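You operate a simulated robot arm through the tools that you are given. There is no shell and no other tool.

The job below is to be done with a simulated robot arm. You get a single attempt, and the scene is never put back.

JOB
Drain the foam bath and rinse the foam off the mat and the tub bottom.
Fine: drain first, with the red lever; use the shower head and put it back; blue lever off, tub empty, van floor dry.

It is judged by the outcome, as a careful person would: the job done as asked, and still so three seconds after it is handed in. It fails if anything else is knocked over, pushed out of place, dropped, spilled or broken.

ROBOT AND FRAMES
A 6-joint arm with a two-finger gripper, fixed in place. Base frame: the origin is at the foot of the arm, x ahead of it, y to its left, z up; the work surface is at about z = 60. Lengths are in cm, angles in rad, forces in N, time in s.
Its first joint turns from -2.897 to 2.897 rad. Payload 3.43 kg.
The TCP is the grasp point between the finger pads, 2 cm short of the fingertips. In the tool frame z runs along the fingers and y along their closing line. The gripper opens to 19 cm. The gripper's body begins 24.8 cm behind the TCP.
Orientation is that of the tool frame in the base frame, as a unit quaternion [w, x, y, z]. With the fingers straight down and closing along the base's y, the tool's x points along the base's -x, its y along +y and its z along -z.

CONTROLS
- The arm moves only by the tool drive_tool. Its argument "increments" is a list of rows, each a list of 7 numbers: the turn, a rotation vector about the base's x, y, z in units of 45 degrees (1.0 is 45 degrees), then the shift along the base's x, y, z in units of 100 mm (1.0 is 100 mm), then the finger opening in cm, from 0 to 19. In form: [[wx, wy, wz, x, y, z, jaw], ...]. A call has 1 to 20 rows; each row is the pose to reach, as a shift and turn from the pose commanded when the call began. A call with a number of a shift or a turn outside -1 to 1 is refused whole. A row lasts 0.2 s, in which the tool goes at most 5 cm and 0.15 rad; a call with a longer step from one row to the next is refused whole, and so is a gripper value outside its range. A pose out of reach is approached as far as the arm can. The call stops where the force on the tool passes 90 N (or 10 N more than at its start, if that is more) or the arm is blocked; 0.2 s more then pass. Each finger travels about 15.3 cm/s and halts on what it meets, pressing with about 25 N; the grip force reading is that of the motor and also rises with nothing between the fingers. The clock runs only during rows and for 0.2 s after the last one: add rows that repeat a pose to give the fingers time. The reply holds the time, the measured pose of the TCP, the force on the tool along the base axes, the opening and the grip force, in the units named above and with some noise, with the torque about the TCP (base axes, N m) and any sound that the robot's microphone picked up, and new pictures: "views" is both (left out), scene, wrist or none.
- Cameras (640 x 400 px; columns grow to the right, rows downward): "scene" is fixed at [39.96, -50.1, 153.37]; the picture's right is [-0.11, -0.99, 0.00], its down [-0.80, 0.09, -0.59] and it looks along [0.59, -0.07, -0.81] (base axes); focal length 214 px, centre (320, 200). "wrist" rides on the gripper at [7, -0.8, -28.8] in the tool frame; the picture's right is [0.12, 0.99, 0.00], its down [-0.96, 0.12, -0.25] and it looks along [-0.24, 0.03, 0.97] (tool axes); focal length 261 px, centre (320, 200).
- raise_lower(by): slides the trunk up (or, below 0, down) by that many cm; the arm rides with it, the base frame stays. It gives what a move gives, with no picture.
- locate(camera, pixels): for up to 12 pixels [column, row] of the newest picture of that camera ("zoom" is the newest enlarged one), the place [x, y, z] in the base frame of the surface seen there, good to about 0.2 cm. It takes no simulated time.
- zoom(camera, box): a new picture of the part [left, top, right, bottom] of that camera's present view, enlarged. It takes no simulated time.
- close_job(): hands the job in; it is judged then, once.

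Open the gripper and draw the arm clear of the work before you hand the job in, unless the task says otherwise.

The tools are called after "Call:" as a command line: name --pt "numbers of a row" for each row, then --argument value for the rest, lists and objects as JSON in quotes. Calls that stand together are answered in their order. drive_tool: Moves the arm, as the interface text tells. Its arguments: {"type":"object","properties":{"increments":{"type":"array"},"views":{"type":"string","enum":["both","scene","wrist","none"]}},"required":["increments"]} The other tools are called the same way: raise_lower (by) slides the trunk up or down; locate (camera, pixels) gives the place of the surface under pixels of a picture; zoom (camera, box) takes an enlarged picture of a part of a camera's view; close_job () hands the job in.

At the start:

```text
time_s: 0.0
tool_pos: [72.8, -12.56, 139.98]
tool_rot: [0.0, 0.0, 1.0, -0.001]
force: [-0.1, 0.6, 0.1]
moment: [-0.02, 0.0, 0.01]
grip_width: 18.98
gripper_force: 0.1
trunk travel left (down, up): [-37.5, 6.5]
```

scene: 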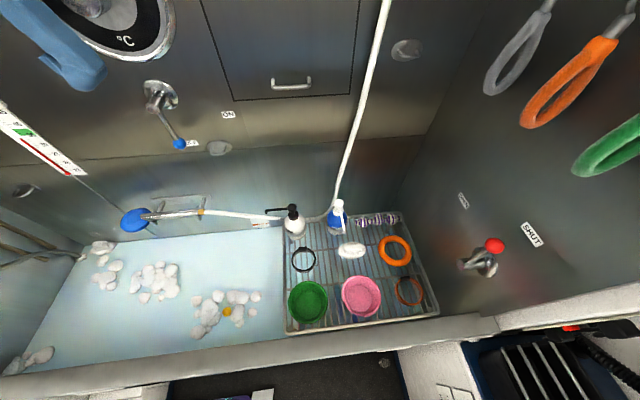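
wrist: 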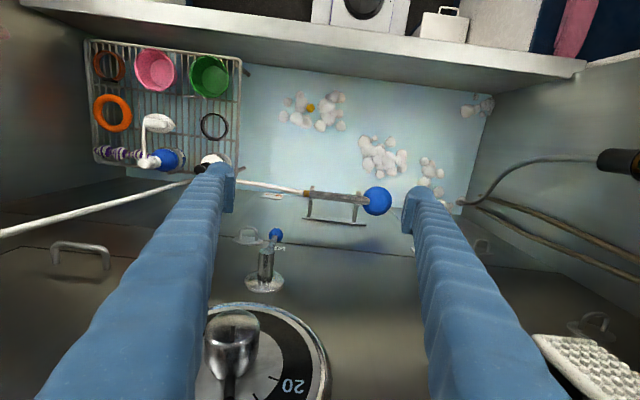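

I begin by looking closer: the scene picture shows a blue lever near (178,143), a red lever near (495,246), and the shower head at about (135,218). I zoom in on these before moving.

Call:
zoom --camera "scene" --box '[420, 170, 580, 300]'

Call:
zoom --camera "scene" --box '[100, 60, 260, 180]'

Call:
zoom --camera "scene" --box '[90, 170, 290, 295]'

Call:
zoom --camera "scene" --box '[0, 220, 290, 400]'

Call:
zoom --camera "scene" --box '[0, 80, 130, 260]'

Call:
zoom --camera "scene" --box '[260, 190, 450, 340]'

```text
3.08 times, centred on (500, 235) of scene
```

zoom: 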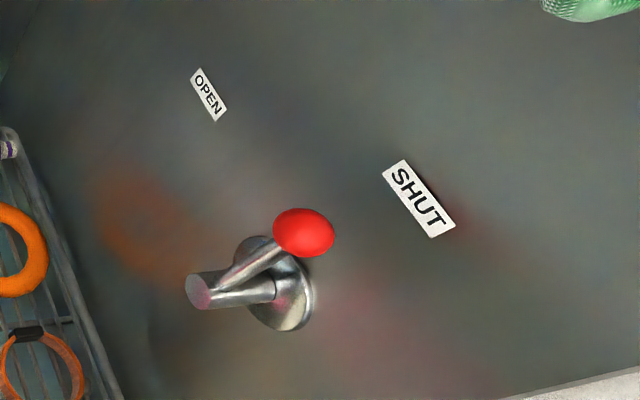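

```text
3.33 times, centred on (180, 120) of scene
```

zoom: 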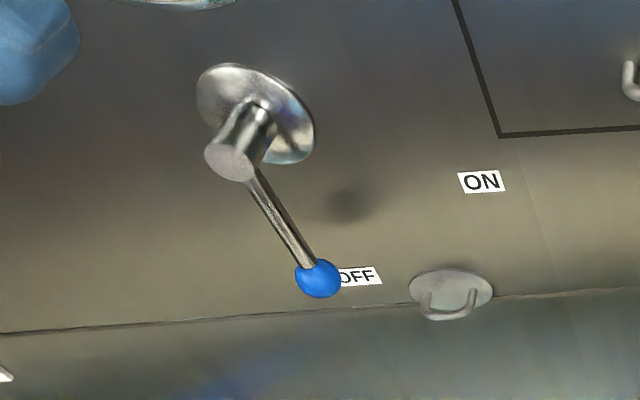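

```text
3.20 times, centred on (190, 232) of scene
```

zoom: 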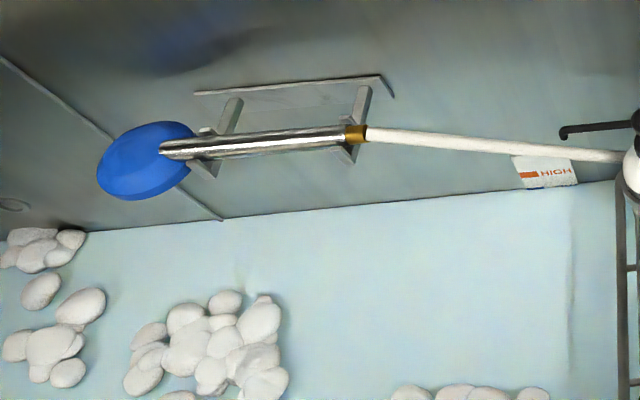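

```text
2.21 times, centred on (145, 310) of scene
```

zoom: 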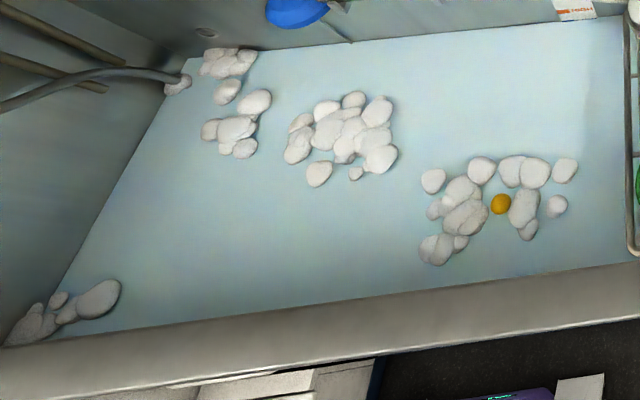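

```text
2.22 times, centred on (65, 170) of scene
```

zoom: 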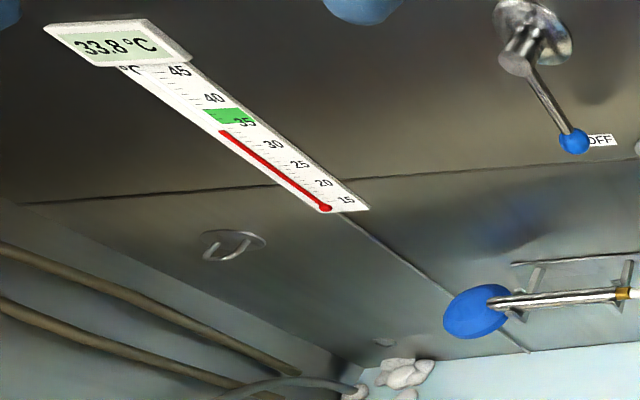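

```text
2.67 times, centred on (355, 265) of scene
```

zoom: 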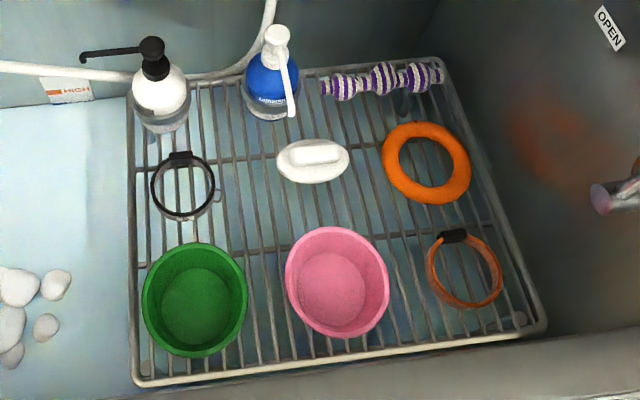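

The tub holds a foam layer with a small orange item near (227,311) and the rack sits on the right. I measure the key places.

Call:
locate --camera "scene" --pixels '[[495, 246], [478, 266], [488, 262], [470, 267], [463, 200], [531, 235], [179, 143], [158, 104], [165, 94], [228, 114], [192, 143], [168, 122]]'

Call:
locate --camera "scene" --pixels '[[135, 218], [145, 216], [160, 214], [180, 213], [200, 212], [215, 212], [250, 215], [163, 206], [203, 198], [158, 222], [199, 219], [280, 217]]'

Call:
locate --camera "scene" --pixels '[[100, 248], [105, 275], [155, 280], [210, 310], [240, 297], [227, 311], [35, 358], [150, 330], [250, 260], [150, 250], [60, 320], [290, 345]]'

Call:
locate --camera "scene" --pixels '[[270, 345], [270, 330], [100, 375], [20, 385], [470, 325], [430, 310], [293, 210], [337, 205], [308, 300], [361, 295], [390, 250], [352, 250]]'

Call:
locate --camera "scene" --pixels '[[20, 300], [80, 255], [70, 258], [40, 262], [30, 240], [10, 255], [80, 170], [345, 150], [370, 70], [120, 40], [70, 60], [40, 190]]'

```text
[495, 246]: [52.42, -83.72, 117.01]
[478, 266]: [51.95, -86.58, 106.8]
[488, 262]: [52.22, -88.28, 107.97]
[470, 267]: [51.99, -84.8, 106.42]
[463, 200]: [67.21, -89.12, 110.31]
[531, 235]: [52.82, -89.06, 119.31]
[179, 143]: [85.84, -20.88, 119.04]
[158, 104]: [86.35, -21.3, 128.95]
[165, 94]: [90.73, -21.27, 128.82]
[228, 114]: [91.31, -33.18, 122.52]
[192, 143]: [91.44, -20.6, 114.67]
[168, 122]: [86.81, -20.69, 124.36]
```

```text
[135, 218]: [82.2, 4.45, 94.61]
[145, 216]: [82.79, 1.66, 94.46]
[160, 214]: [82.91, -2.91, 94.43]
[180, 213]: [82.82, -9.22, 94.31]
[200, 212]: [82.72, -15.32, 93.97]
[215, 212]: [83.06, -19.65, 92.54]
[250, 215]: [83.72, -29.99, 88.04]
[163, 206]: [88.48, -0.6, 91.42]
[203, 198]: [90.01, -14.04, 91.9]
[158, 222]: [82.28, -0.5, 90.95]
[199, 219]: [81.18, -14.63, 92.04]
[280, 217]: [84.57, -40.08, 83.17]
```

```text
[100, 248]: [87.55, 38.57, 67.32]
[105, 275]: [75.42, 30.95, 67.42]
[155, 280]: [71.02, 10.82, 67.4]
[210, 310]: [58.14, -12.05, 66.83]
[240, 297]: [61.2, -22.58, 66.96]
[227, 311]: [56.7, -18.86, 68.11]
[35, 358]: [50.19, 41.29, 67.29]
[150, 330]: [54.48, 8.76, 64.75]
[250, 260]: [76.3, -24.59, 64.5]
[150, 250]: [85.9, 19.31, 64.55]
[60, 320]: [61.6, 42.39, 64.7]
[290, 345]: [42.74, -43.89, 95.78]
```

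```text
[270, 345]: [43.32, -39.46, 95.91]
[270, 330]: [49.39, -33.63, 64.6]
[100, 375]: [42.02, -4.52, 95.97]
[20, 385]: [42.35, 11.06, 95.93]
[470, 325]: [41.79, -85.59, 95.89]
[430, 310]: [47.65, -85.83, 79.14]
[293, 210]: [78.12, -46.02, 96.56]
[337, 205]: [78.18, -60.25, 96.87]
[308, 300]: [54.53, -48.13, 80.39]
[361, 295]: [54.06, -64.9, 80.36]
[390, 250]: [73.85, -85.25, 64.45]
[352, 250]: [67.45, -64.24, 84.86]
```

```text
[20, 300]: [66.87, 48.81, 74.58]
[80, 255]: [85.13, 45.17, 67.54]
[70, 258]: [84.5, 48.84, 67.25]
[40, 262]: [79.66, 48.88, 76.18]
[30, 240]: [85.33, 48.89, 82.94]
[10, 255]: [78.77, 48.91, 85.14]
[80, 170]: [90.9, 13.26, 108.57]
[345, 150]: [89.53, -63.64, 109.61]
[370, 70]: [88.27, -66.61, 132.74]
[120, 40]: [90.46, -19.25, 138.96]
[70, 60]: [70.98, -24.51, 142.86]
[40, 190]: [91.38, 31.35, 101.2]
```

The levers, labels and dock are located; now I look closer at the orange thing at (227,311), the left hose and the wrist view of the shower head at (377,200).

Call:
zoom --camera "scene" --box '[180, 275, 275, 345]'

Call:
zoom --camera "wrist" --box '[230, 160, 430, 285]'

Call:
zoom --camera "wrist" --box '[430, 80, 640, 260]'

Call:
zoom --camera "wrist" --box '[240, 60, 500, 220]'

Call:
zoom --camera "scene" --box '[380, 280, 640, 400]'

Call:
zoom --camera "scene" --box '[100, 340, 400, 400]'

```text
5.71 times, centred on (228, 310) of scene
```

zoom: 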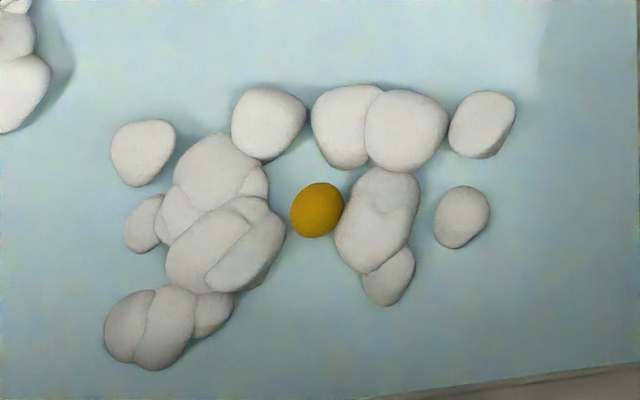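

```text
3.20 times, centred on (330, 222) of wrist
```

zoom: 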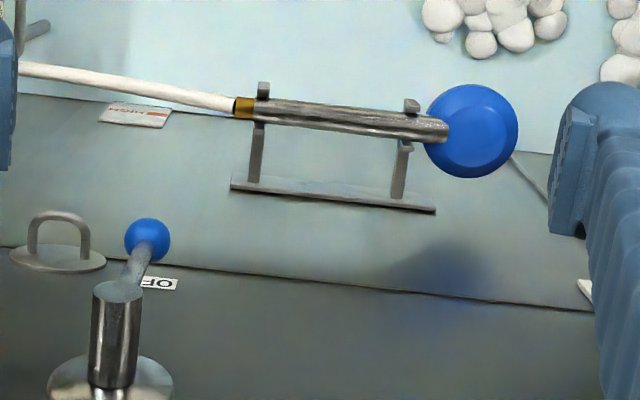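

```text
2.22 times, centred on (535, 170) of wrist
```

zoom: 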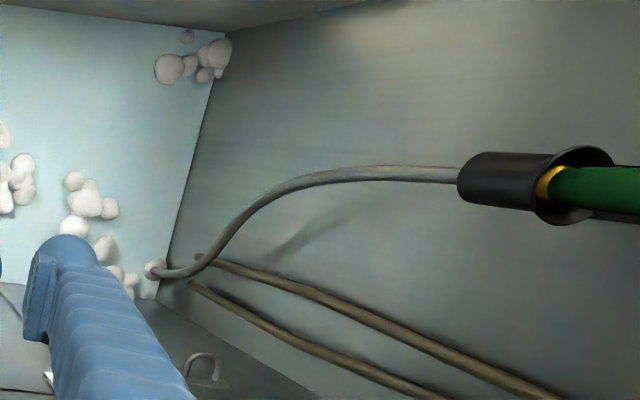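

```text
2.46 times, centred on (370, 140) of wrist
```

zoom: 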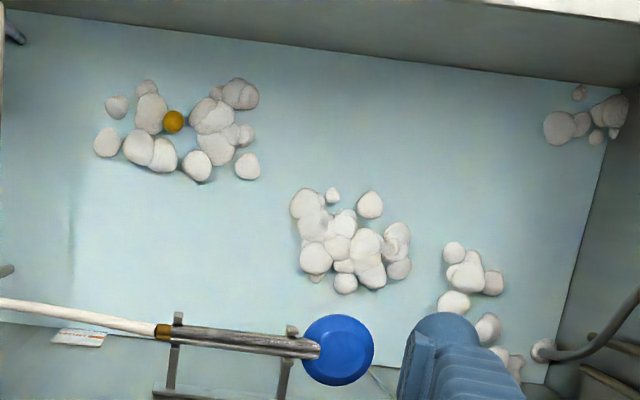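

```text
2.46 times, centred on (510, 340) of scene
```

zoom: 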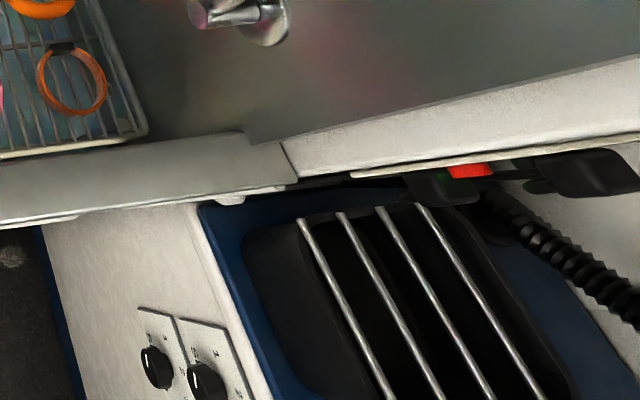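

```text
2.13 times, centred on (250, 370) of scene
```

zoom: 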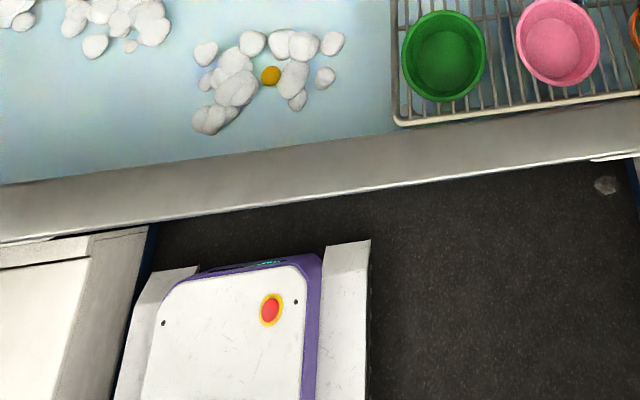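

The shower head's blue disc faces down into the tub and the hose runs behind the two bottles. I zoom in on the red lever first and measure knob, shaft and labels more precisely.

Call:
zoom --camera "scene" --box '[450, 225, 530, 285]'

Call:
locate --camera "zoom" --pixels '[[300, 200], [380, 170], [360, 130], [430, 170], [370, 210], [240, 250], [320, 220], [160, 330], [330, 310], [400, 350], [280, 240], [250, 330]]'

Call:
locate --camera "scene" --pixels '[[463, 195], [466, 205], [525, 225], [538, 245], [480, 290], [470, 310], [600, 280], [540, 150], [560, 90], [520, 60], [400, 50], [545, 10]]'

```text
6.67 times, centred on (490, 255) of scene
```

zoom: 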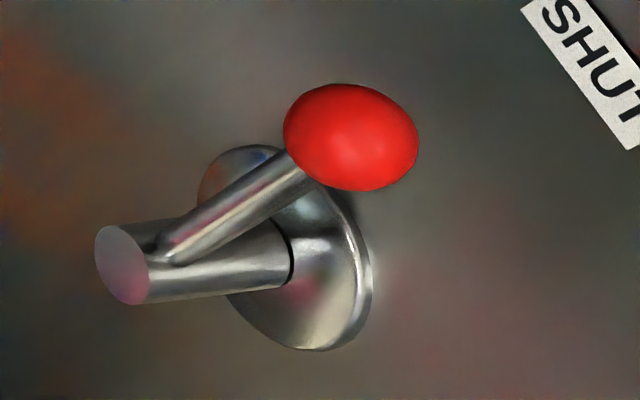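

```text
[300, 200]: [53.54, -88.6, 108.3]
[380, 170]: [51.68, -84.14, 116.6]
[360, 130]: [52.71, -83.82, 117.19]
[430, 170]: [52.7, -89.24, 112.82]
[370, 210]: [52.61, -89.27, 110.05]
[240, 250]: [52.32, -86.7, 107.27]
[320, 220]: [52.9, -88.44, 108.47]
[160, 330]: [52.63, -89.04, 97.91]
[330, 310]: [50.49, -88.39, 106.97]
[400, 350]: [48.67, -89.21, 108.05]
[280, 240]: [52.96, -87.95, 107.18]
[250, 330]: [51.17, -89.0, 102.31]
```

```text
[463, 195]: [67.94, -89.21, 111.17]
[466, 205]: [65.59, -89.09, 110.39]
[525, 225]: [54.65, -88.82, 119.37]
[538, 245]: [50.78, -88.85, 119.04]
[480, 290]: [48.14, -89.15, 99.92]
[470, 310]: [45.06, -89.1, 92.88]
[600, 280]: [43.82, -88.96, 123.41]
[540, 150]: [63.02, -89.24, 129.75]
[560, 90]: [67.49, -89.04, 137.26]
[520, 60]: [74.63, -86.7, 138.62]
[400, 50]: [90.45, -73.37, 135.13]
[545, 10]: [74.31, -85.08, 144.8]
```

Red knob centre comes out near (52.8,-85,116) with its shaft along y near z 106, shut straight up and OPEN toward +x. I start by yawing the tool and moving toward that corner at a safe height with the fingers closing.

Call:
drive_tool --pt "0 0 -0.167 -0.167 -0.167 0 15" --pt "0 0 -0.333 -0.333 -0.333 0 11" --pt "0 0 -0.5 -0.5 -0.5 0 7" --pt "0 0 -0.667 -0.667 -0.667 0 3" --pt "0 0 -0.833 -0.833 -0.833 0 0" --pt "0 0 -1 -1 -1 0 0" --views "both"

Call:
locate --camera "scene" --pixels '[[465, 264], [475, 262], [483, 255]]'

```text
time_s: 1.4
tool_pos: [62.64, -22.63, 140.07]
tool_rot: [0.0, 0.383, 0.924, 0.0]
force: [-1.1, -0.4, 0.3]
moment: [0.01, -0.02, -0.02]
grip_width: 0.0
gripper_force: 24.9
trunk travel left (down, up): [-37.5, 6.5]
```

scene: 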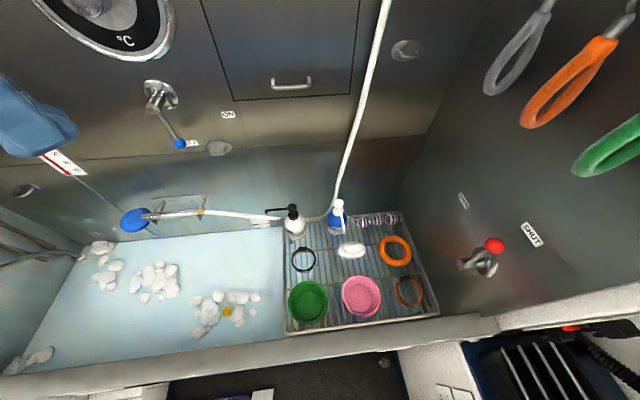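
wrist: 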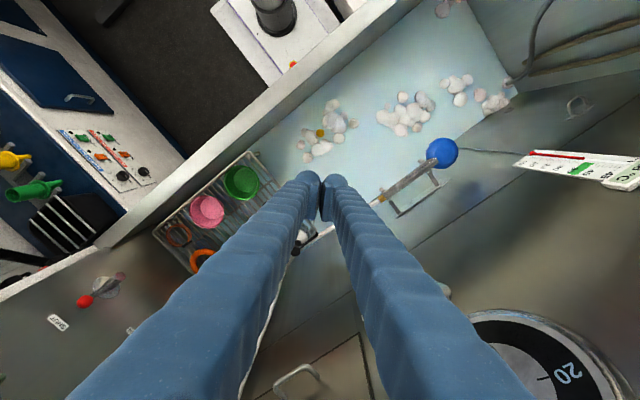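

```text
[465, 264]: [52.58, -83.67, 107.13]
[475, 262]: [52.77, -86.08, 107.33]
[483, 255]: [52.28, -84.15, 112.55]
```

The yaw works as expected and the arm is clear; I continue the yaw to a full 90° and move further toward the right wall.

Call:
drive_tool --pt "0 0 -0.167 -0.167 -0.167 0 0" --pt "0 0 -0.333 -0.333 -0.333 0 0" --pt "0 0 -0.5 -0.5 -0.5 0 0" --pt "0 0 -0.667 -0.667 -0.667 0 0" --pt "0 0 -0.833 -0.833 -0.833 0 0" --pt "0 0 -1 -1 -1 0 0" --views "none"

Call:
drive_tool --pt "-0.167 0 0 -0.1 -0.167 0 0" --pt "-0.333 0 0 -0.2 -0.333 0 0" --pt "-0.5 0 0 -0.3 -0.5 0 0" --pt "-0.667 0 0 -0.4 -0.667 0 0" --pt "-0.833 0 0 -0.5 -0.833 0 0" --pt "-1 0 0 -0.6 -1 0 0" --views "both"

```text
time_s: 2.8
tool_pos: [52.68, -32.74, 140.08]
tool_rot: [0.0, 0.708, 0.707, 0.0]
force: [-0.6, -0.3, -0.7]
moment: [0.05, -0.04, -0.06]
grip_width: 0.0
gripper_force: 24.9
trunk travel left (down, up): [-37.5, 6.5]
```

```text
time_s: 4.2
tool_pos: [46.73, -42.64, 140.05]
tool_rot: [0.271, 0.652, 0.654, -0.27]
force: [0.5, -0.2, 0.0]
moment: [-0.04, 0.04, -0.02]
grip_width: 0.0
gripper_force: 24.8
trunk travel left (down, up): [-37.5, 6.5]
```

scene: 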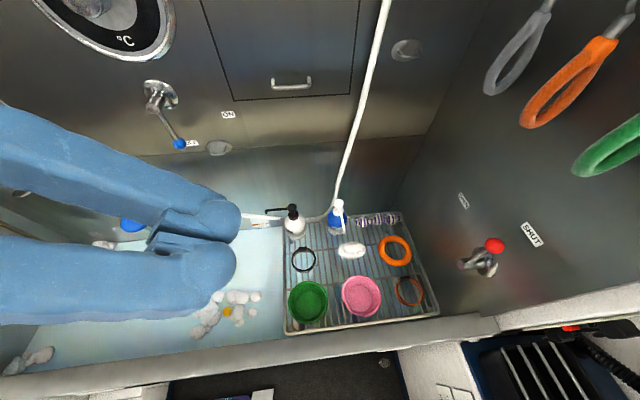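
wrist: 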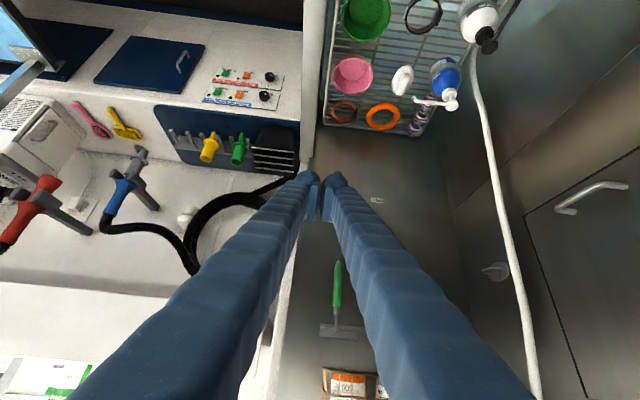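

I check what hangs on the right wall in the wrist view (green handle at about (337,290), box at (350,385)) before nearing the red lever.

Call:
zoom --camera "wrist" --box '[290, 160, 450, 400]'

Call:
locate --camera "wrist" --pixels '[[337, 290], [337, 265], [340, 330], [350, 385], [377, 200], [330, 225], [470, 60], [445, 75], [500, 200], [420, 120]]'

Call:
locate --camera "scene" --pixels '[[495, 85], [527, 120], [580, 170], [600, 150], [545, 100], [495, 246]]'

```text
1.67 times, centred on (370, 280) of wrist
```

zoom: 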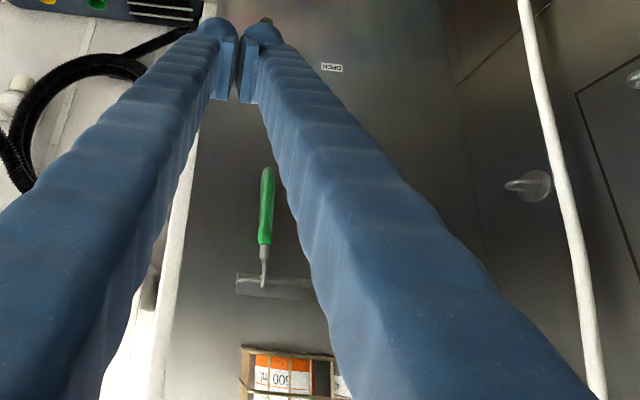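

```text
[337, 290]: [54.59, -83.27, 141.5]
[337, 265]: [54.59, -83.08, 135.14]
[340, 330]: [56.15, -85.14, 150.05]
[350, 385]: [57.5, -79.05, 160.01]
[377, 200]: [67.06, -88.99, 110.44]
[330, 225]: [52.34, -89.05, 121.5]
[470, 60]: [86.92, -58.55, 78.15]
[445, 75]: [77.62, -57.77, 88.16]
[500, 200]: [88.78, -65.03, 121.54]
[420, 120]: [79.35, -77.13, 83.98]
```

```text
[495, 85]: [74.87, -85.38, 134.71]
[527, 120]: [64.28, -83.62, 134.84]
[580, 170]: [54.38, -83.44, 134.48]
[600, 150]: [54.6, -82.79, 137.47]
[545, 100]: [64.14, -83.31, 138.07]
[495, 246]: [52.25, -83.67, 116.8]
```

Hanging combs start at z≈134 near y=-83, so the 45° tilt keeps my gripper clear. I advance toward the wall in steps, staying to the front side (-x) of the red knob.

Call:
drive_tool --pt "0 0 0 0 -0.33 -0.2 0" --pt "0 0 0 0 -0.66 -0.4 0" --pt "0 0 0 0 -1 -0.6 0" --views "none"

Call:
drive_tool --pt "0 0 0 0 -0.33 -0.2 0" --pt "0 0 0 0 -0.66 -0.4 0" --pt "0 0 0 0 -1 -0.6 0" --views "none"

Call:
drive_tool --pt "0 0 0 0 -0.33 -0.2 0" --pt "0 0 0 0 -0.66 -0.4 0" --pt "0 0 0 0 -1 -0.6 0" --views "both"

```text
time_s: 5.0
tool_pos: [46.83, -52.8, 133.97]
tool_rot: [0.27, 0.654, 0.653, -0.271]
force: [0.5, 0.4, 0.2]
moment: [0.03, 0.08, -0.11]
grip_width: 0.0
gripper_force: 24.9
trunk travel left (down, up): [-37.5, 6.5]
```

```text
time_s: 5.8
tool_pos: [46.76, -62.57, 128.01]
tool_rot: [0.27, 0.653, 0.654, -0.27]
force: [0.2, 0.1, -0.3]
moment: [-0.04, 0.06, -0.1]
grip_width: 0.0
gripper_force: 24.7
trunk travel left (down, up): [-37.5, 6.5]
```

```text
time_s: 6.6
tool_pos: [46.78, -72.57, 121.93]
tool_rot: [0.271, 0.653, 0.654, -0.271]
force: [0.9, 0.7, -0.2]
moment: [0.0, 0.04, -0.07]
grip_width: 0.02
gripper_force: 24.8
trunk travel left (down, up): [-37.5, 6.5]
```

scene: 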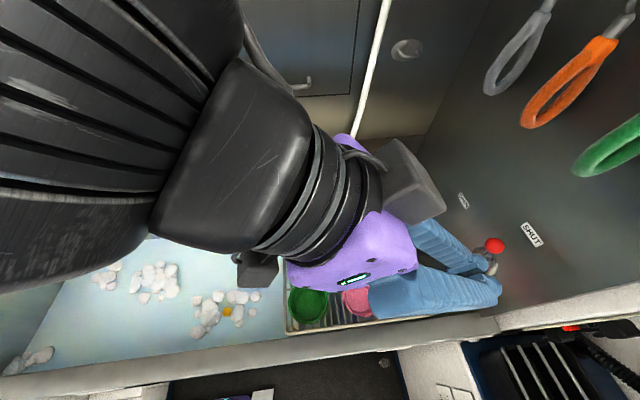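
wrist: 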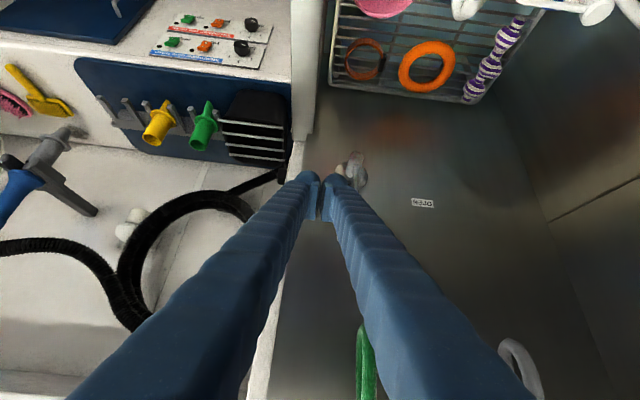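

The fingers sit just in front of the wall with the lever base visible at (355,170) in the wrist view. I go in the remaining way beside the knob, stopping at its -x side.

Call:
drive_tool --pt "0 0 0 0 -0.3 -0.15 0" --pt "0 0 0 0 -0.6 -0.3 0" --pt "0 0 0 0 -0.9 -0.45 0" --views "both"

Call:
zoom --camera "scene" --box '[420, 200, 560, 310]'

```text
time_s: 7.4
tool_pos: [46.77, -81.54, 117.53]
tool_rot: [0.27, 0.653, 0.654, -0.271]
force: [-0.2, 0.3, -0.3]
moment: [-0.08, 0.06, -0.06]
grip_width: 0.0
gripper_force: 24.9
trunk travel left (down, up): [-37.5, 6.5]
```

scene: 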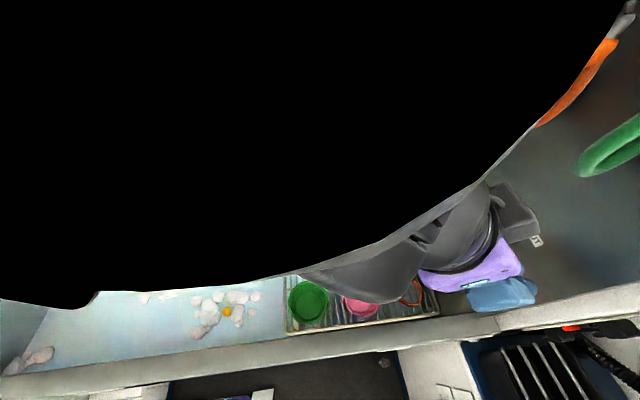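
wrist: 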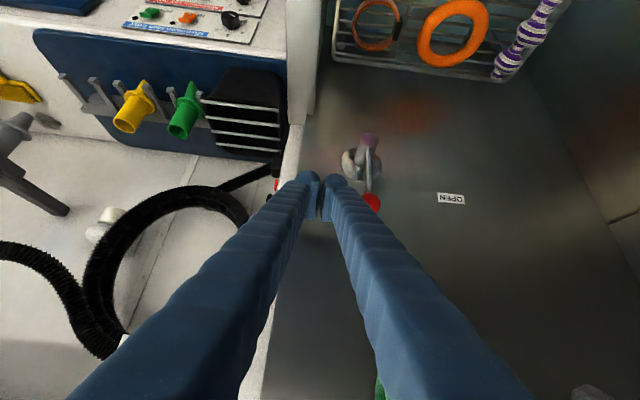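

```text
3.64 times, centred on (490, 255) of scene
```

zoom: 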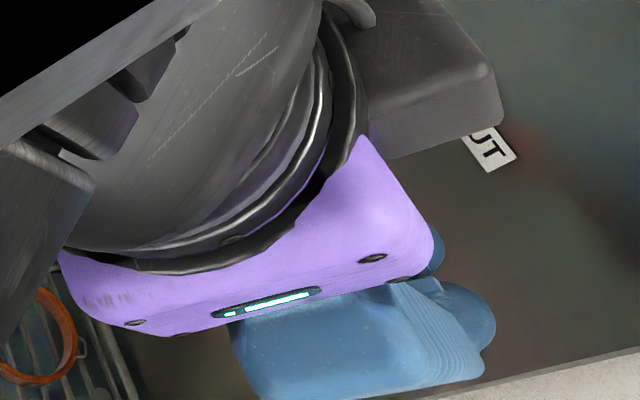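

The wrist view shows the red knob at (372,203) just right of my closed fingers. I go 2.4 cm deeper, then begin to push toward +x slowly.

Call:
drive_tool --pt "0 0 0 0 -0.12 -0.05 0" --pt "0 0 0 0 -0.24 -0.1 0" --pt "0 0 0 0.15 -0.24 -0.1 0" --pt "0 0 0 0.3 -0.24 -0.1 0" --views "wrist"

Call:
zoom --camera "wrist" --box '[260, 110, 480, 250]'

```text
time_s: 8.4
tool_pos: [49.79, -84.07, 116.51]
tool_rot: [0.27, 0.654, 0.653, -0.271]
force: [0.0, -1.2, 0.6]
moment: [0.02, 0.0, 0.0]
grip_width: 0.0
gripper_force: 25.1
trunk travel left (down, up): [-37.5, 6.5]
```

wrist: 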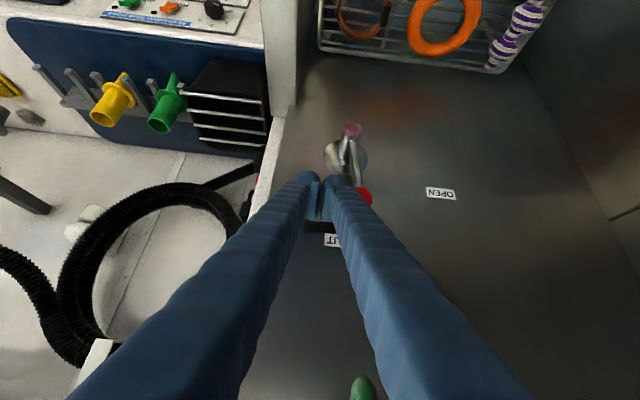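

```text
2.86 times, centred on (370, 180) of wrist
```

zoom: 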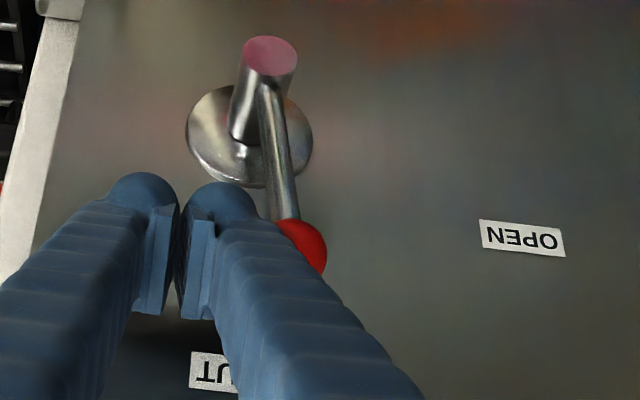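

The finger is at the knob's left side with the lever still at SHUT. I push +x and slightly down along the lever's arc in small steps, watching force.

Call:
drive_tool --pt "0 0 0 0.12 0 -0.02 0" --pt "0 0 0 0.25 0 -0.04 0" --pt "0 0 0 0.38 0 -0.08 0" --views "wrist"

Call:
zoom --camera "wrist" --box '[260, 110, 480, 250]'

```text
time_s: 9.2
tool_pos: [53.55, -84.11, 115.81]
tool_rot: [0.27, 0.653, 0.653, -0.271]
force: [-0.1, -0.3, -0.1]
moment: [0.01, -0.01, 0.01]
grip_width: 0.01
gripper_force: 25.4
trunk travel left (down, up): [-37.5, 6.5]
```

wrist: 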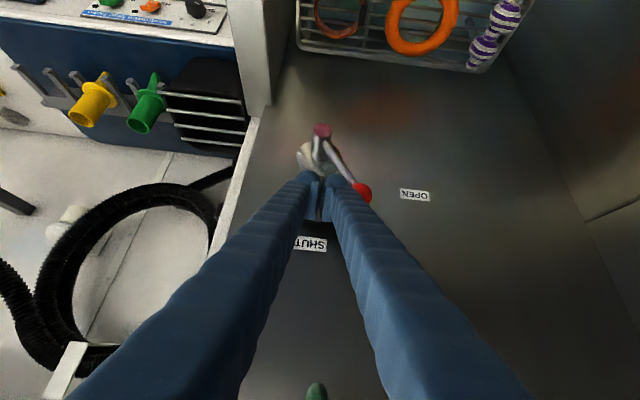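

```text
2.86 times, centred on (370, 180) of wrist
```

zoom: 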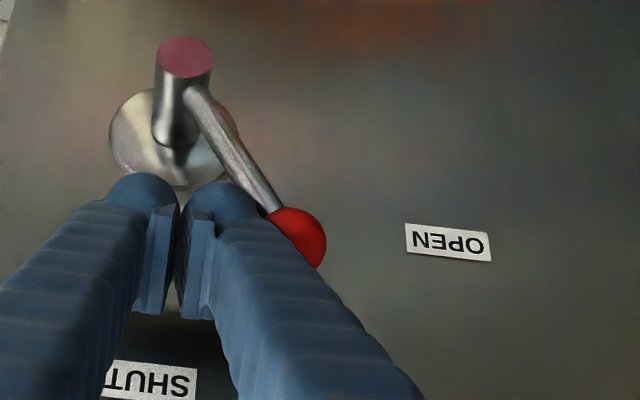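

The lever has swung about a third of the way, with almost no force. I continue along the arc toward OPEN.

Call:
drive_tool --pt "0 0 0 0.12 0 -0.06 0" --pt "0 0 0 0.24 0 -0.13 0" --pt "0 0 0 0.34 0 -0.21 0" --views "wrist"

Call:
zoom --camera "wrist" --box '[240, 110, 460, 250]'

```text
time_s: 10.0
tool_pos: [56.86, -84.03, 113.51]
tool_rot: [0.27, 0.653, 0.653, -0.271]
force: [0.3, -0.1, 0.3]
moment: [-0.03, 0.03, -0.01]
grip_width: 0.01
gripper_force: 25.3
trunk travel left (down, up): [-37.5, 6.5]
```

wrist: 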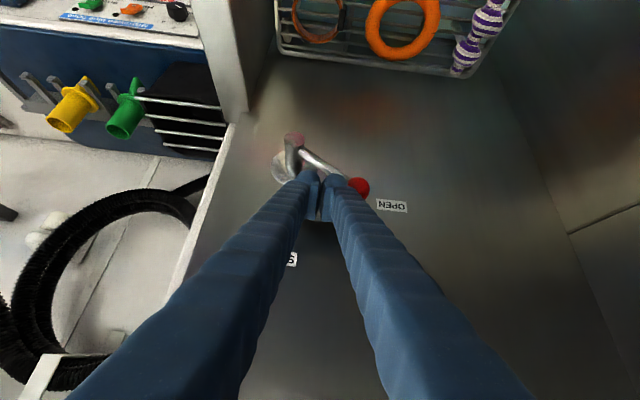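

```text
2.86 times, centred on (350, 180) of wrist
```

zoom: 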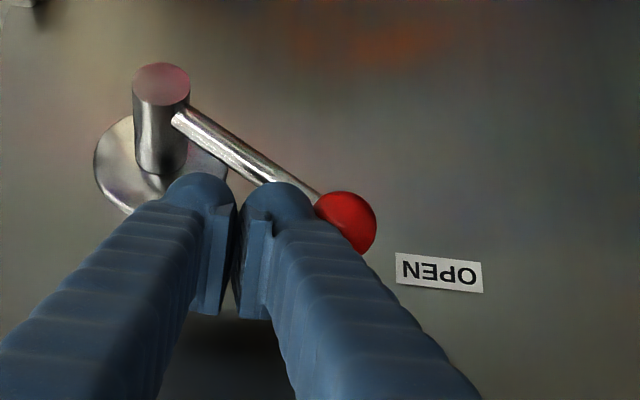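

The lever is now about 35° above horizontal; I measure the knob at (358,187) and keep pushing, now more downward.

Call:
locate --camera "wrist" --pixels '[[359, 187], [392, 206], [293, 138], [320, 162]]'

Call:
drive_tool --pt "0 0 0 0.08 0 -0.08 0" --pt "0 0 0 0.16 0 -0.17 0" --pt "0 0 0 0.22 0 -0.26 0" --views "wrist"

Call:
zoom --camera "wrist" --box '[240, 110, 460, 250]'

```text
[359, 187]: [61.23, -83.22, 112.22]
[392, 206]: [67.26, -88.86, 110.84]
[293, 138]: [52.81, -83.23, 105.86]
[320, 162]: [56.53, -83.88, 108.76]
```

```text
time_s: 10.8
tool_pos: [58.63, -84.04, 111.75]
tool_rot: [0.273, 0.654, 0.651, -0.273]
force: [-19.8, 12.1, 33.8]
moment: [0.33, -0.73, 0.48]
grip_width: 0.01
gripper_force: 25.0
trunk travel left (down, up): [-37.5, 6.5]
```

wrist: 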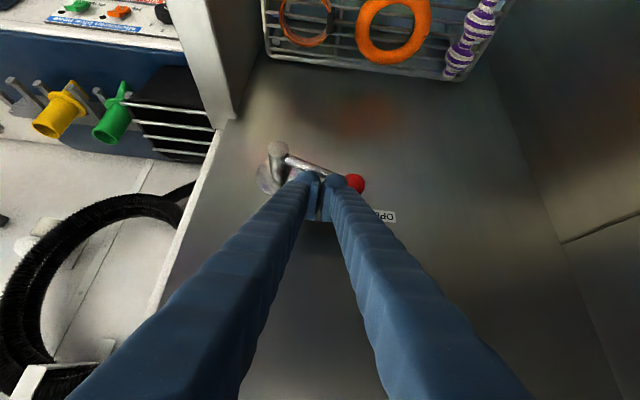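

```text
2.86 times, centred on (350, 180) of wrist
```

zoom: 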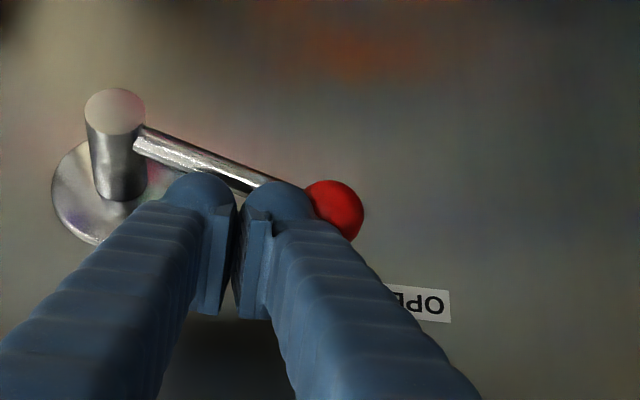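

Force rose to about 40 N, so the lever is at its OPEN stop. I check the knob's position and then back away from the lever.

Call:
locate --camera "wrist" --pixels '[[356, 183], [278, 148], [305, 162]]'

Call:
drive_tool --pt "0 0 0 -0.05 0 0.15 0" --pt "0 0 0 -0.1 0.1 0.3 0" --pt "0 0 0 -0.2 0.4 0.5 0" --pt "0 0 0 -0.3 0.7 0.7 0" --pt "0 0 0 -0.4 1 0.9 0" --views "wrist"

Call:
zoom --camera "wrist" --box '[220, 70, 460, 250]'

```text
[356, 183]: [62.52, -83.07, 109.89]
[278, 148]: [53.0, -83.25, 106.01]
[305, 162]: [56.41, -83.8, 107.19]
```

```text
time_s: 12.0
tool_pos: [55.06, -73.91, 120.22]
tool_rot: [0.271, 0.653, 0.653, -0.271]
force: [-0.1, 0.3, -0.1]
moment: [0.01, -0.01, 0.04]
grip_width: 0.0
gripper_force: 25.1
trunk travel left (down, up): [-37.5, 6.5]
```

wrist: 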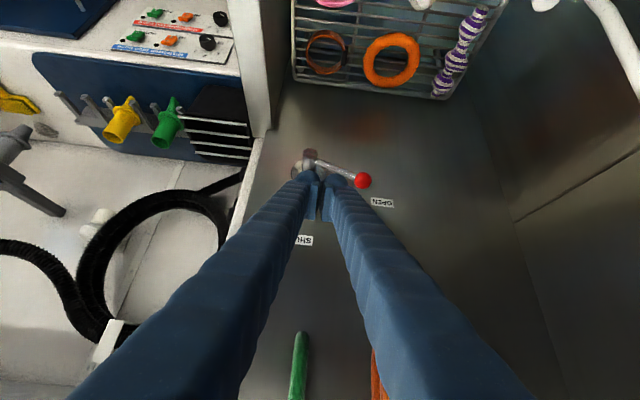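

```text
2.22 times, centred on (340, 160) of wrist
```

zoom: 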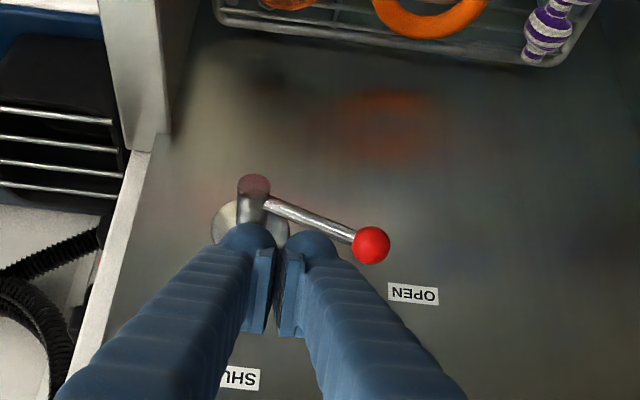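

The lever now rests at OPEN. I retreat from the wall, levelling the tool back to vertical while moving out, then look at the tub.

Call:
drive_tool --pt "0 0 0 0 0.33 0.3 0" --pt "0 0 0 0 0.66 0.6 0" --pt "0 0 0 0 1 0.9 0" --views "none"

Call:
drive_tool --pt "0.167 0 0 0.1 0.167 0.1 0" --pt "0.333 0 0 0.2 0.333 0.2 0" --pt "0.5 0 0 0.3 0.5 0.3 0" --pt "0.667 0 0 0.4 0.667 0.4 0" --pt "0.833 0 0 0.5 0.833 0.5 0" --pt "1 0 0 0.6 1 0.6 0" --views "both"

```text
time_s: 12.8
tool_pos: [54.75, -63.86, 129.18]
tool_rot: [0.27, 0.654, 0.653, -0.271]
force: [-0.8, -0.6, 0.9]
moment: [0.06, -0.04, 0.05]
grip_width: 0.0
gripper_force: 24.5
trunk travel left (down, up): [-37.5, 6.5]
```

```text
time_s: 14.2
tool_pos: [61.06, -54.14, 135.04]
tool_rot: [-0.002, 0.707, 0.707, 0.0]
force: [0.2, -0.7, 0.0]
moment: [0.03, 0.05, 0.0]
grip_width: 0.0
gripper_force: 25.3
trunk travel left (down, up): [-37.5, 6.5]
```

scene: 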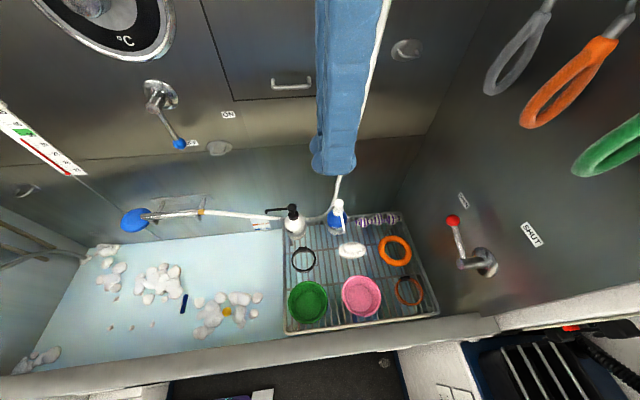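
wrist: 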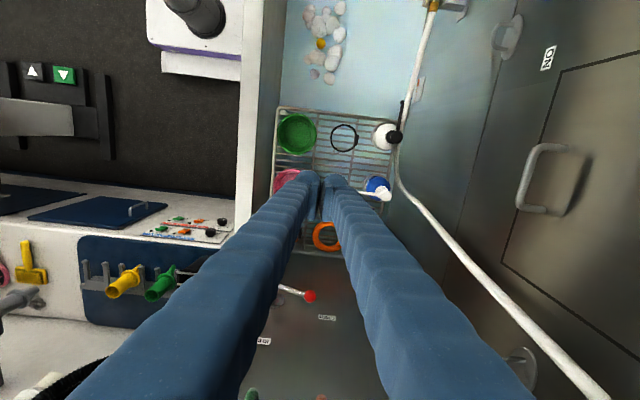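

The lever shows OPEN in the scene (knob at (453,221)), and the falling water uncovers a dark blue item at (184,305) and some small specks. I zoom in on the tub.

Call:
zoom --camera "scene" --box '[80, 230, 290, 365]'

Call:
zoom --camera "wrist" --box '[260, 0, 450, 220]'

Call:
locate --camera "scene" --pixels '[[184, 305], [110, 328], [151, 323], [227, 311], [155, 280], [105, 275], [250, 270], [150, 345], [210, 310], [184, 298], [184, 312], [40, 350]]'

```text
2.96 times, centred on (185, 298) of scene
```

zoom: 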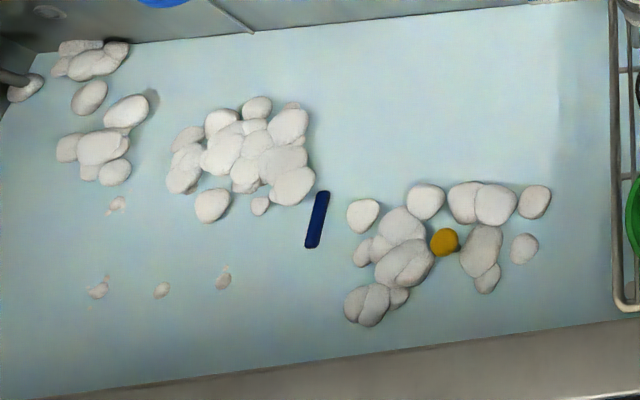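

```text
1.82 times, centred on (355, 110) of wrist
```

zoom: 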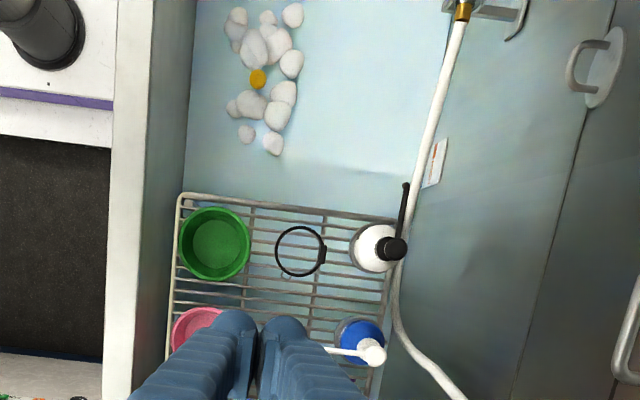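

```text
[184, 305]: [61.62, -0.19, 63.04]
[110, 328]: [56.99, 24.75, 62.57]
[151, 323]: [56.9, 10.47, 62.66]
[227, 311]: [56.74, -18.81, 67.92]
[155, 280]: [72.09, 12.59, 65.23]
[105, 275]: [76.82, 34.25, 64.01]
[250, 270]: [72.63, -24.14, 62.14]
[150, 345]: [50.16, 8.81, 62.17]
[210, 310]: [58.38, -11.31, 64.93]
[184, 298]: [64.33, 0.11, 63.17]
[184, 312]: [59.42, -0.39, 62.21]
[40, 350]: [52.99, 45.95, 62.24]
```

Water is down by about 2.5 cm (surface now z≈62.1) and draining. While it drains I reposition: tilt the tool 45° forward (toward +x) and head to the left of the blue lever.

Call:
drive_tool --pt "0 -0.167 0 0 0.167 0 0" --pt "0 -0.333 0 0 0.333 0 0" --pt "0 -0.5 0 0 0.5 0 0" --pt "0 -0.667 0 0 0.667 0 0" --pt "0 -0.833 0 0 0.833 0 0" --pt "0 -1 0 0 1 0 0" --views "none"

Call:
drive_tool --pt "0 0 0 0 0.25 -0.1 0" --pt "0 0 0 0 0.5 -0.2 0" --pt "0 0 0 0 0.75 -0.3 0" --pt "0 0 0 0 1 -0.4 0" --views "none"

Call:
drive_tool --pt "0 0 0 0.1 0.25 -0.1 0" --pt "0 0 0 0.2 0.5 -0.2 0" --pt "0 0 0 0.3 0.75 -0.3 0" --pt "0 0 0 0.4 1 -0.4 0" --views "both"

```text
time_s: 15.6
tool_pos: [60.94, -44.04, 135.06]
tool_rot: [0.271, 0.654, 0.653, 0.271]
force: [0.8, -0.2, 0.4]
moment: [0.0, 0.02, -0.01]
grip_width: 0.01
gripper_force: 24.9
trunk travel left (down, up): [-37.5, 6.5]
```

```text
time_s: 16.6
tool_pos: [60.91, -33.89, 131.03]
tool_rot: [0.271, 0.653, 0.653, 0.271]
force: [1.0, 0.0, 0.4]
moment: [-0.03, 0.02, -0.02]
grip_width: 0.0
gripper_force: 24.6
trunk travel left (down, up): [-37.5, 6.5]
```

```text
time_s: 17.6
tool_pos: [64.99, -23.95, 127.03]
tool_rot: [0.27, 0.654, 0.653, 0.271]
force: [0.4, -0.2, -0.2]
moment: [-0.04, 0.02, -0.04]
grip_width: 0.0
gripper_force: 25.3
trunk travel left (down, up): [-37.5, 6.5]
```

scene: 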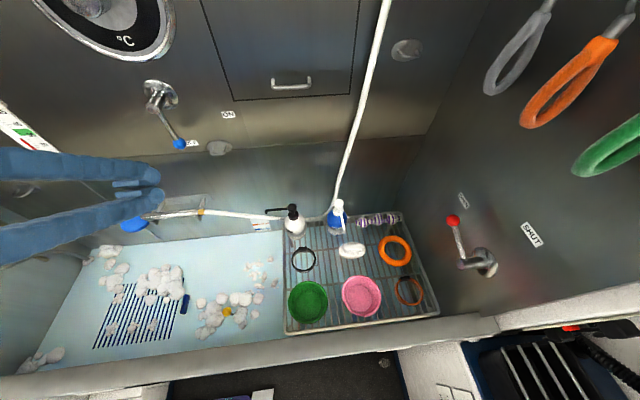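
wrist: 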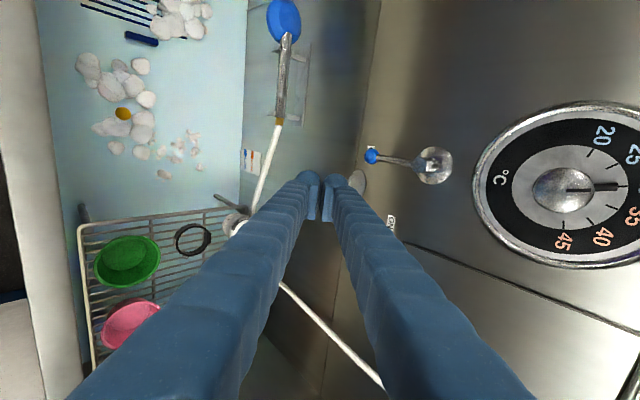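

The falling water has revealed the striped mat around (135,320). I zoom in to see the mat, foam and the level.

Call:
zoom --camera "scene" --box '[60, 230, 290, 375]'

Call:
zoom --camera "wrist" --box '[40, 0, 250, 220]'

Call:
locate --camera "scene" --pixels '[[184, 305], [100, 345], [120, 290], [175, 310], [165, 338], [227, 311], [250, 245], [270, 320], [220, 320], [265, 270], [60, 330], [40, 355]]'

Call:
locate --camera "wrist" --pixels '[[371, 156], [395, 160], [433, 165], [450, 165], [371, 148], [390, 222], [285, 20], [280, 60], [283, 90], [279, 120], [305, 70], [562, 190]]'

```text
2.76 times, centred on (175, 302) of scene
```

zoom: 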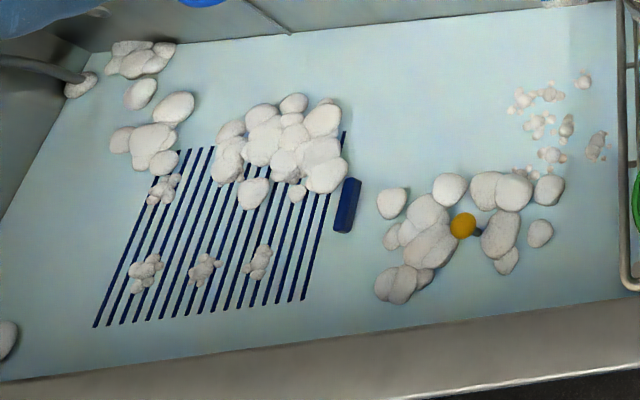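

```text
1.82 times, centred on (145, 110) of wrist
```

zoom: 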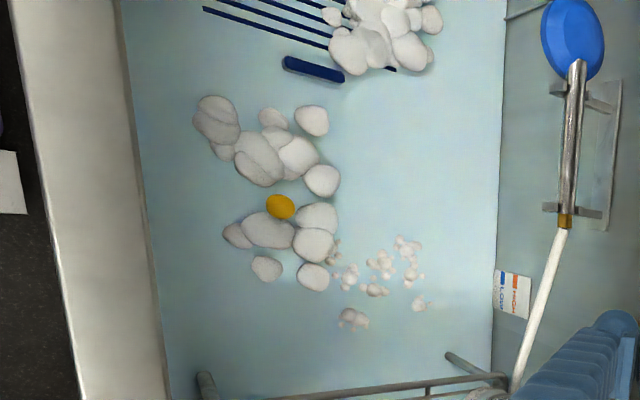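

```text
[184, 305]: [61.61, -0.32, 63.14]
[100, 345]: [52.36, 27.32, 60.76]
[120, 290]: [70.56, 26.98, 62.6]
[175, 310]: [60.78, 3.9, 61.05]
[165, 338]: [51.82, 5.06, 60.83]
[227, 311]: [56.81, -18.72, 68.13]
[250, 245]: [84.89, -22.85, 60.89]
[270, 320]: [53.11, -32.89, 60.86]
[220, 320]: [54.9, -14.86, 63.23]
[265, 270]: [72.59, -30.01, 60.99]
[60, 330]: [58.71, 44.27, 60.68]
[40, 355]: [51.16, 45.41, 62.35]
```

```text
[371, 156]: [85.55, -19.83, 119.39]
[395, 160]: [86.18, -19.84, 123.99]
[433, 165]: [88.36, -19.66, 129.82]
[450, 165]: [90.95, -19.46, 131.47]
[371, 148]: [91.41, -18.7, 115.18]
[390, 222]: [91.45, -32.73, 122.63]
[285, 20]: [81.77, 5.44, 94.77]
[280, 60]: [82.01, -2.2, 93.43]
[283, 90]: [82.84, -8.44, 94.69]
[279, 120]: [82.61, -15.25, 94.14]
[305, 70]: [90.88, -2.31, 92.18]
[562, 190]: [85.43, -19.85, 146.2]
```

The tub floor reads z≈60.8 almost everywhere, so it is nearly drained; the blue knob centre is about (87,-20,118.3), pivot near z 129. I move beside the knob on its +y side while the rest drains.

Call:
drive_tool --pt "0 0 0 0.25 0.25 -0.15 0" --pt "0 0 0 0.5 0.5 -0.3 0" --pt "0 0 0 0.75 0.75 -0.45 0" --pt "0 0 0 1 1 -0.6 0" --views "both"

Call:
zoom --camera "scene" --box '[60, 230, 290, 375]'

Call:
locate --camera "scene" --pixels '[[110, 355], [200, 340], [270, 320], [250, 245], [265, 270], [60, 330], [210, 270], [420, 250]]'

```text
time_s: 18.6
tool_pos: [75.04, -13.73, 121.06]
tool_rot: [0.27, 0.653, 0.654, 0.27]
force: [0.7, 0.7, -0.4]
moment: [-0.07, 0.01, -0.04]
grip_width: 0.03
gripper_force: 25.3
trunk travel left (down, up): [-37.5, 6.5]
```

scene: 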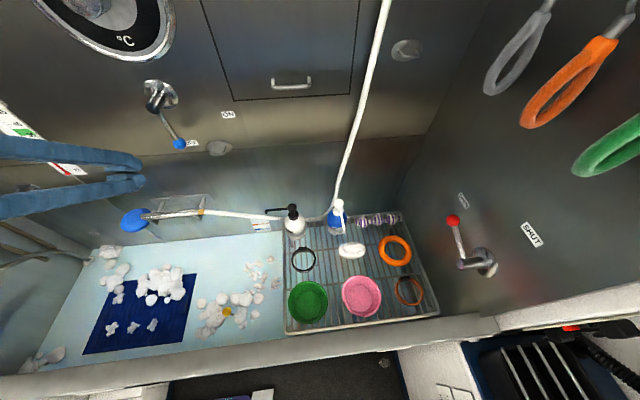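
wrist: 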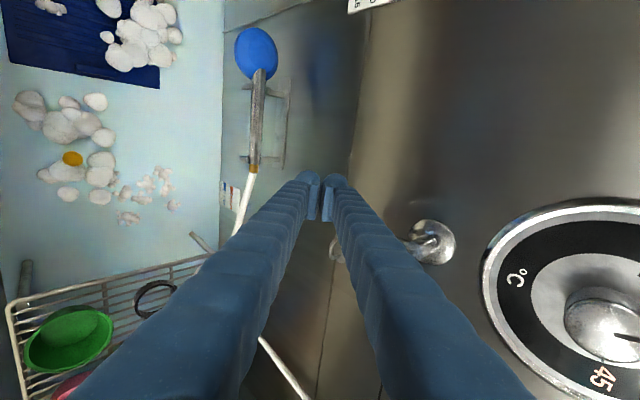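

```text
2.76 times, centred on (175, 302) of scene
```

zoom: 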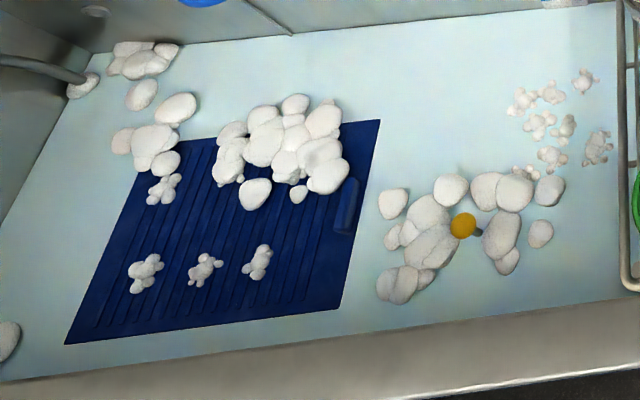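

```text
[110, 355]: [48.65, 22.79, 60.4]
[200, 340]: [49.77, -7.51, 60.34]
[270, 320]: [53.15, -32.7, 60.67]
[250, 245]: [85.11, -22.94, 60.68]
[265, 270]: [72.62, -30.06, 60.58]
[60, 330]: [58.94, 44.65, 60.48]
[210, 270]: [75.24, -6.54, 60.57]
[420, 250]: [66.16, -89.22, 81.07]
```

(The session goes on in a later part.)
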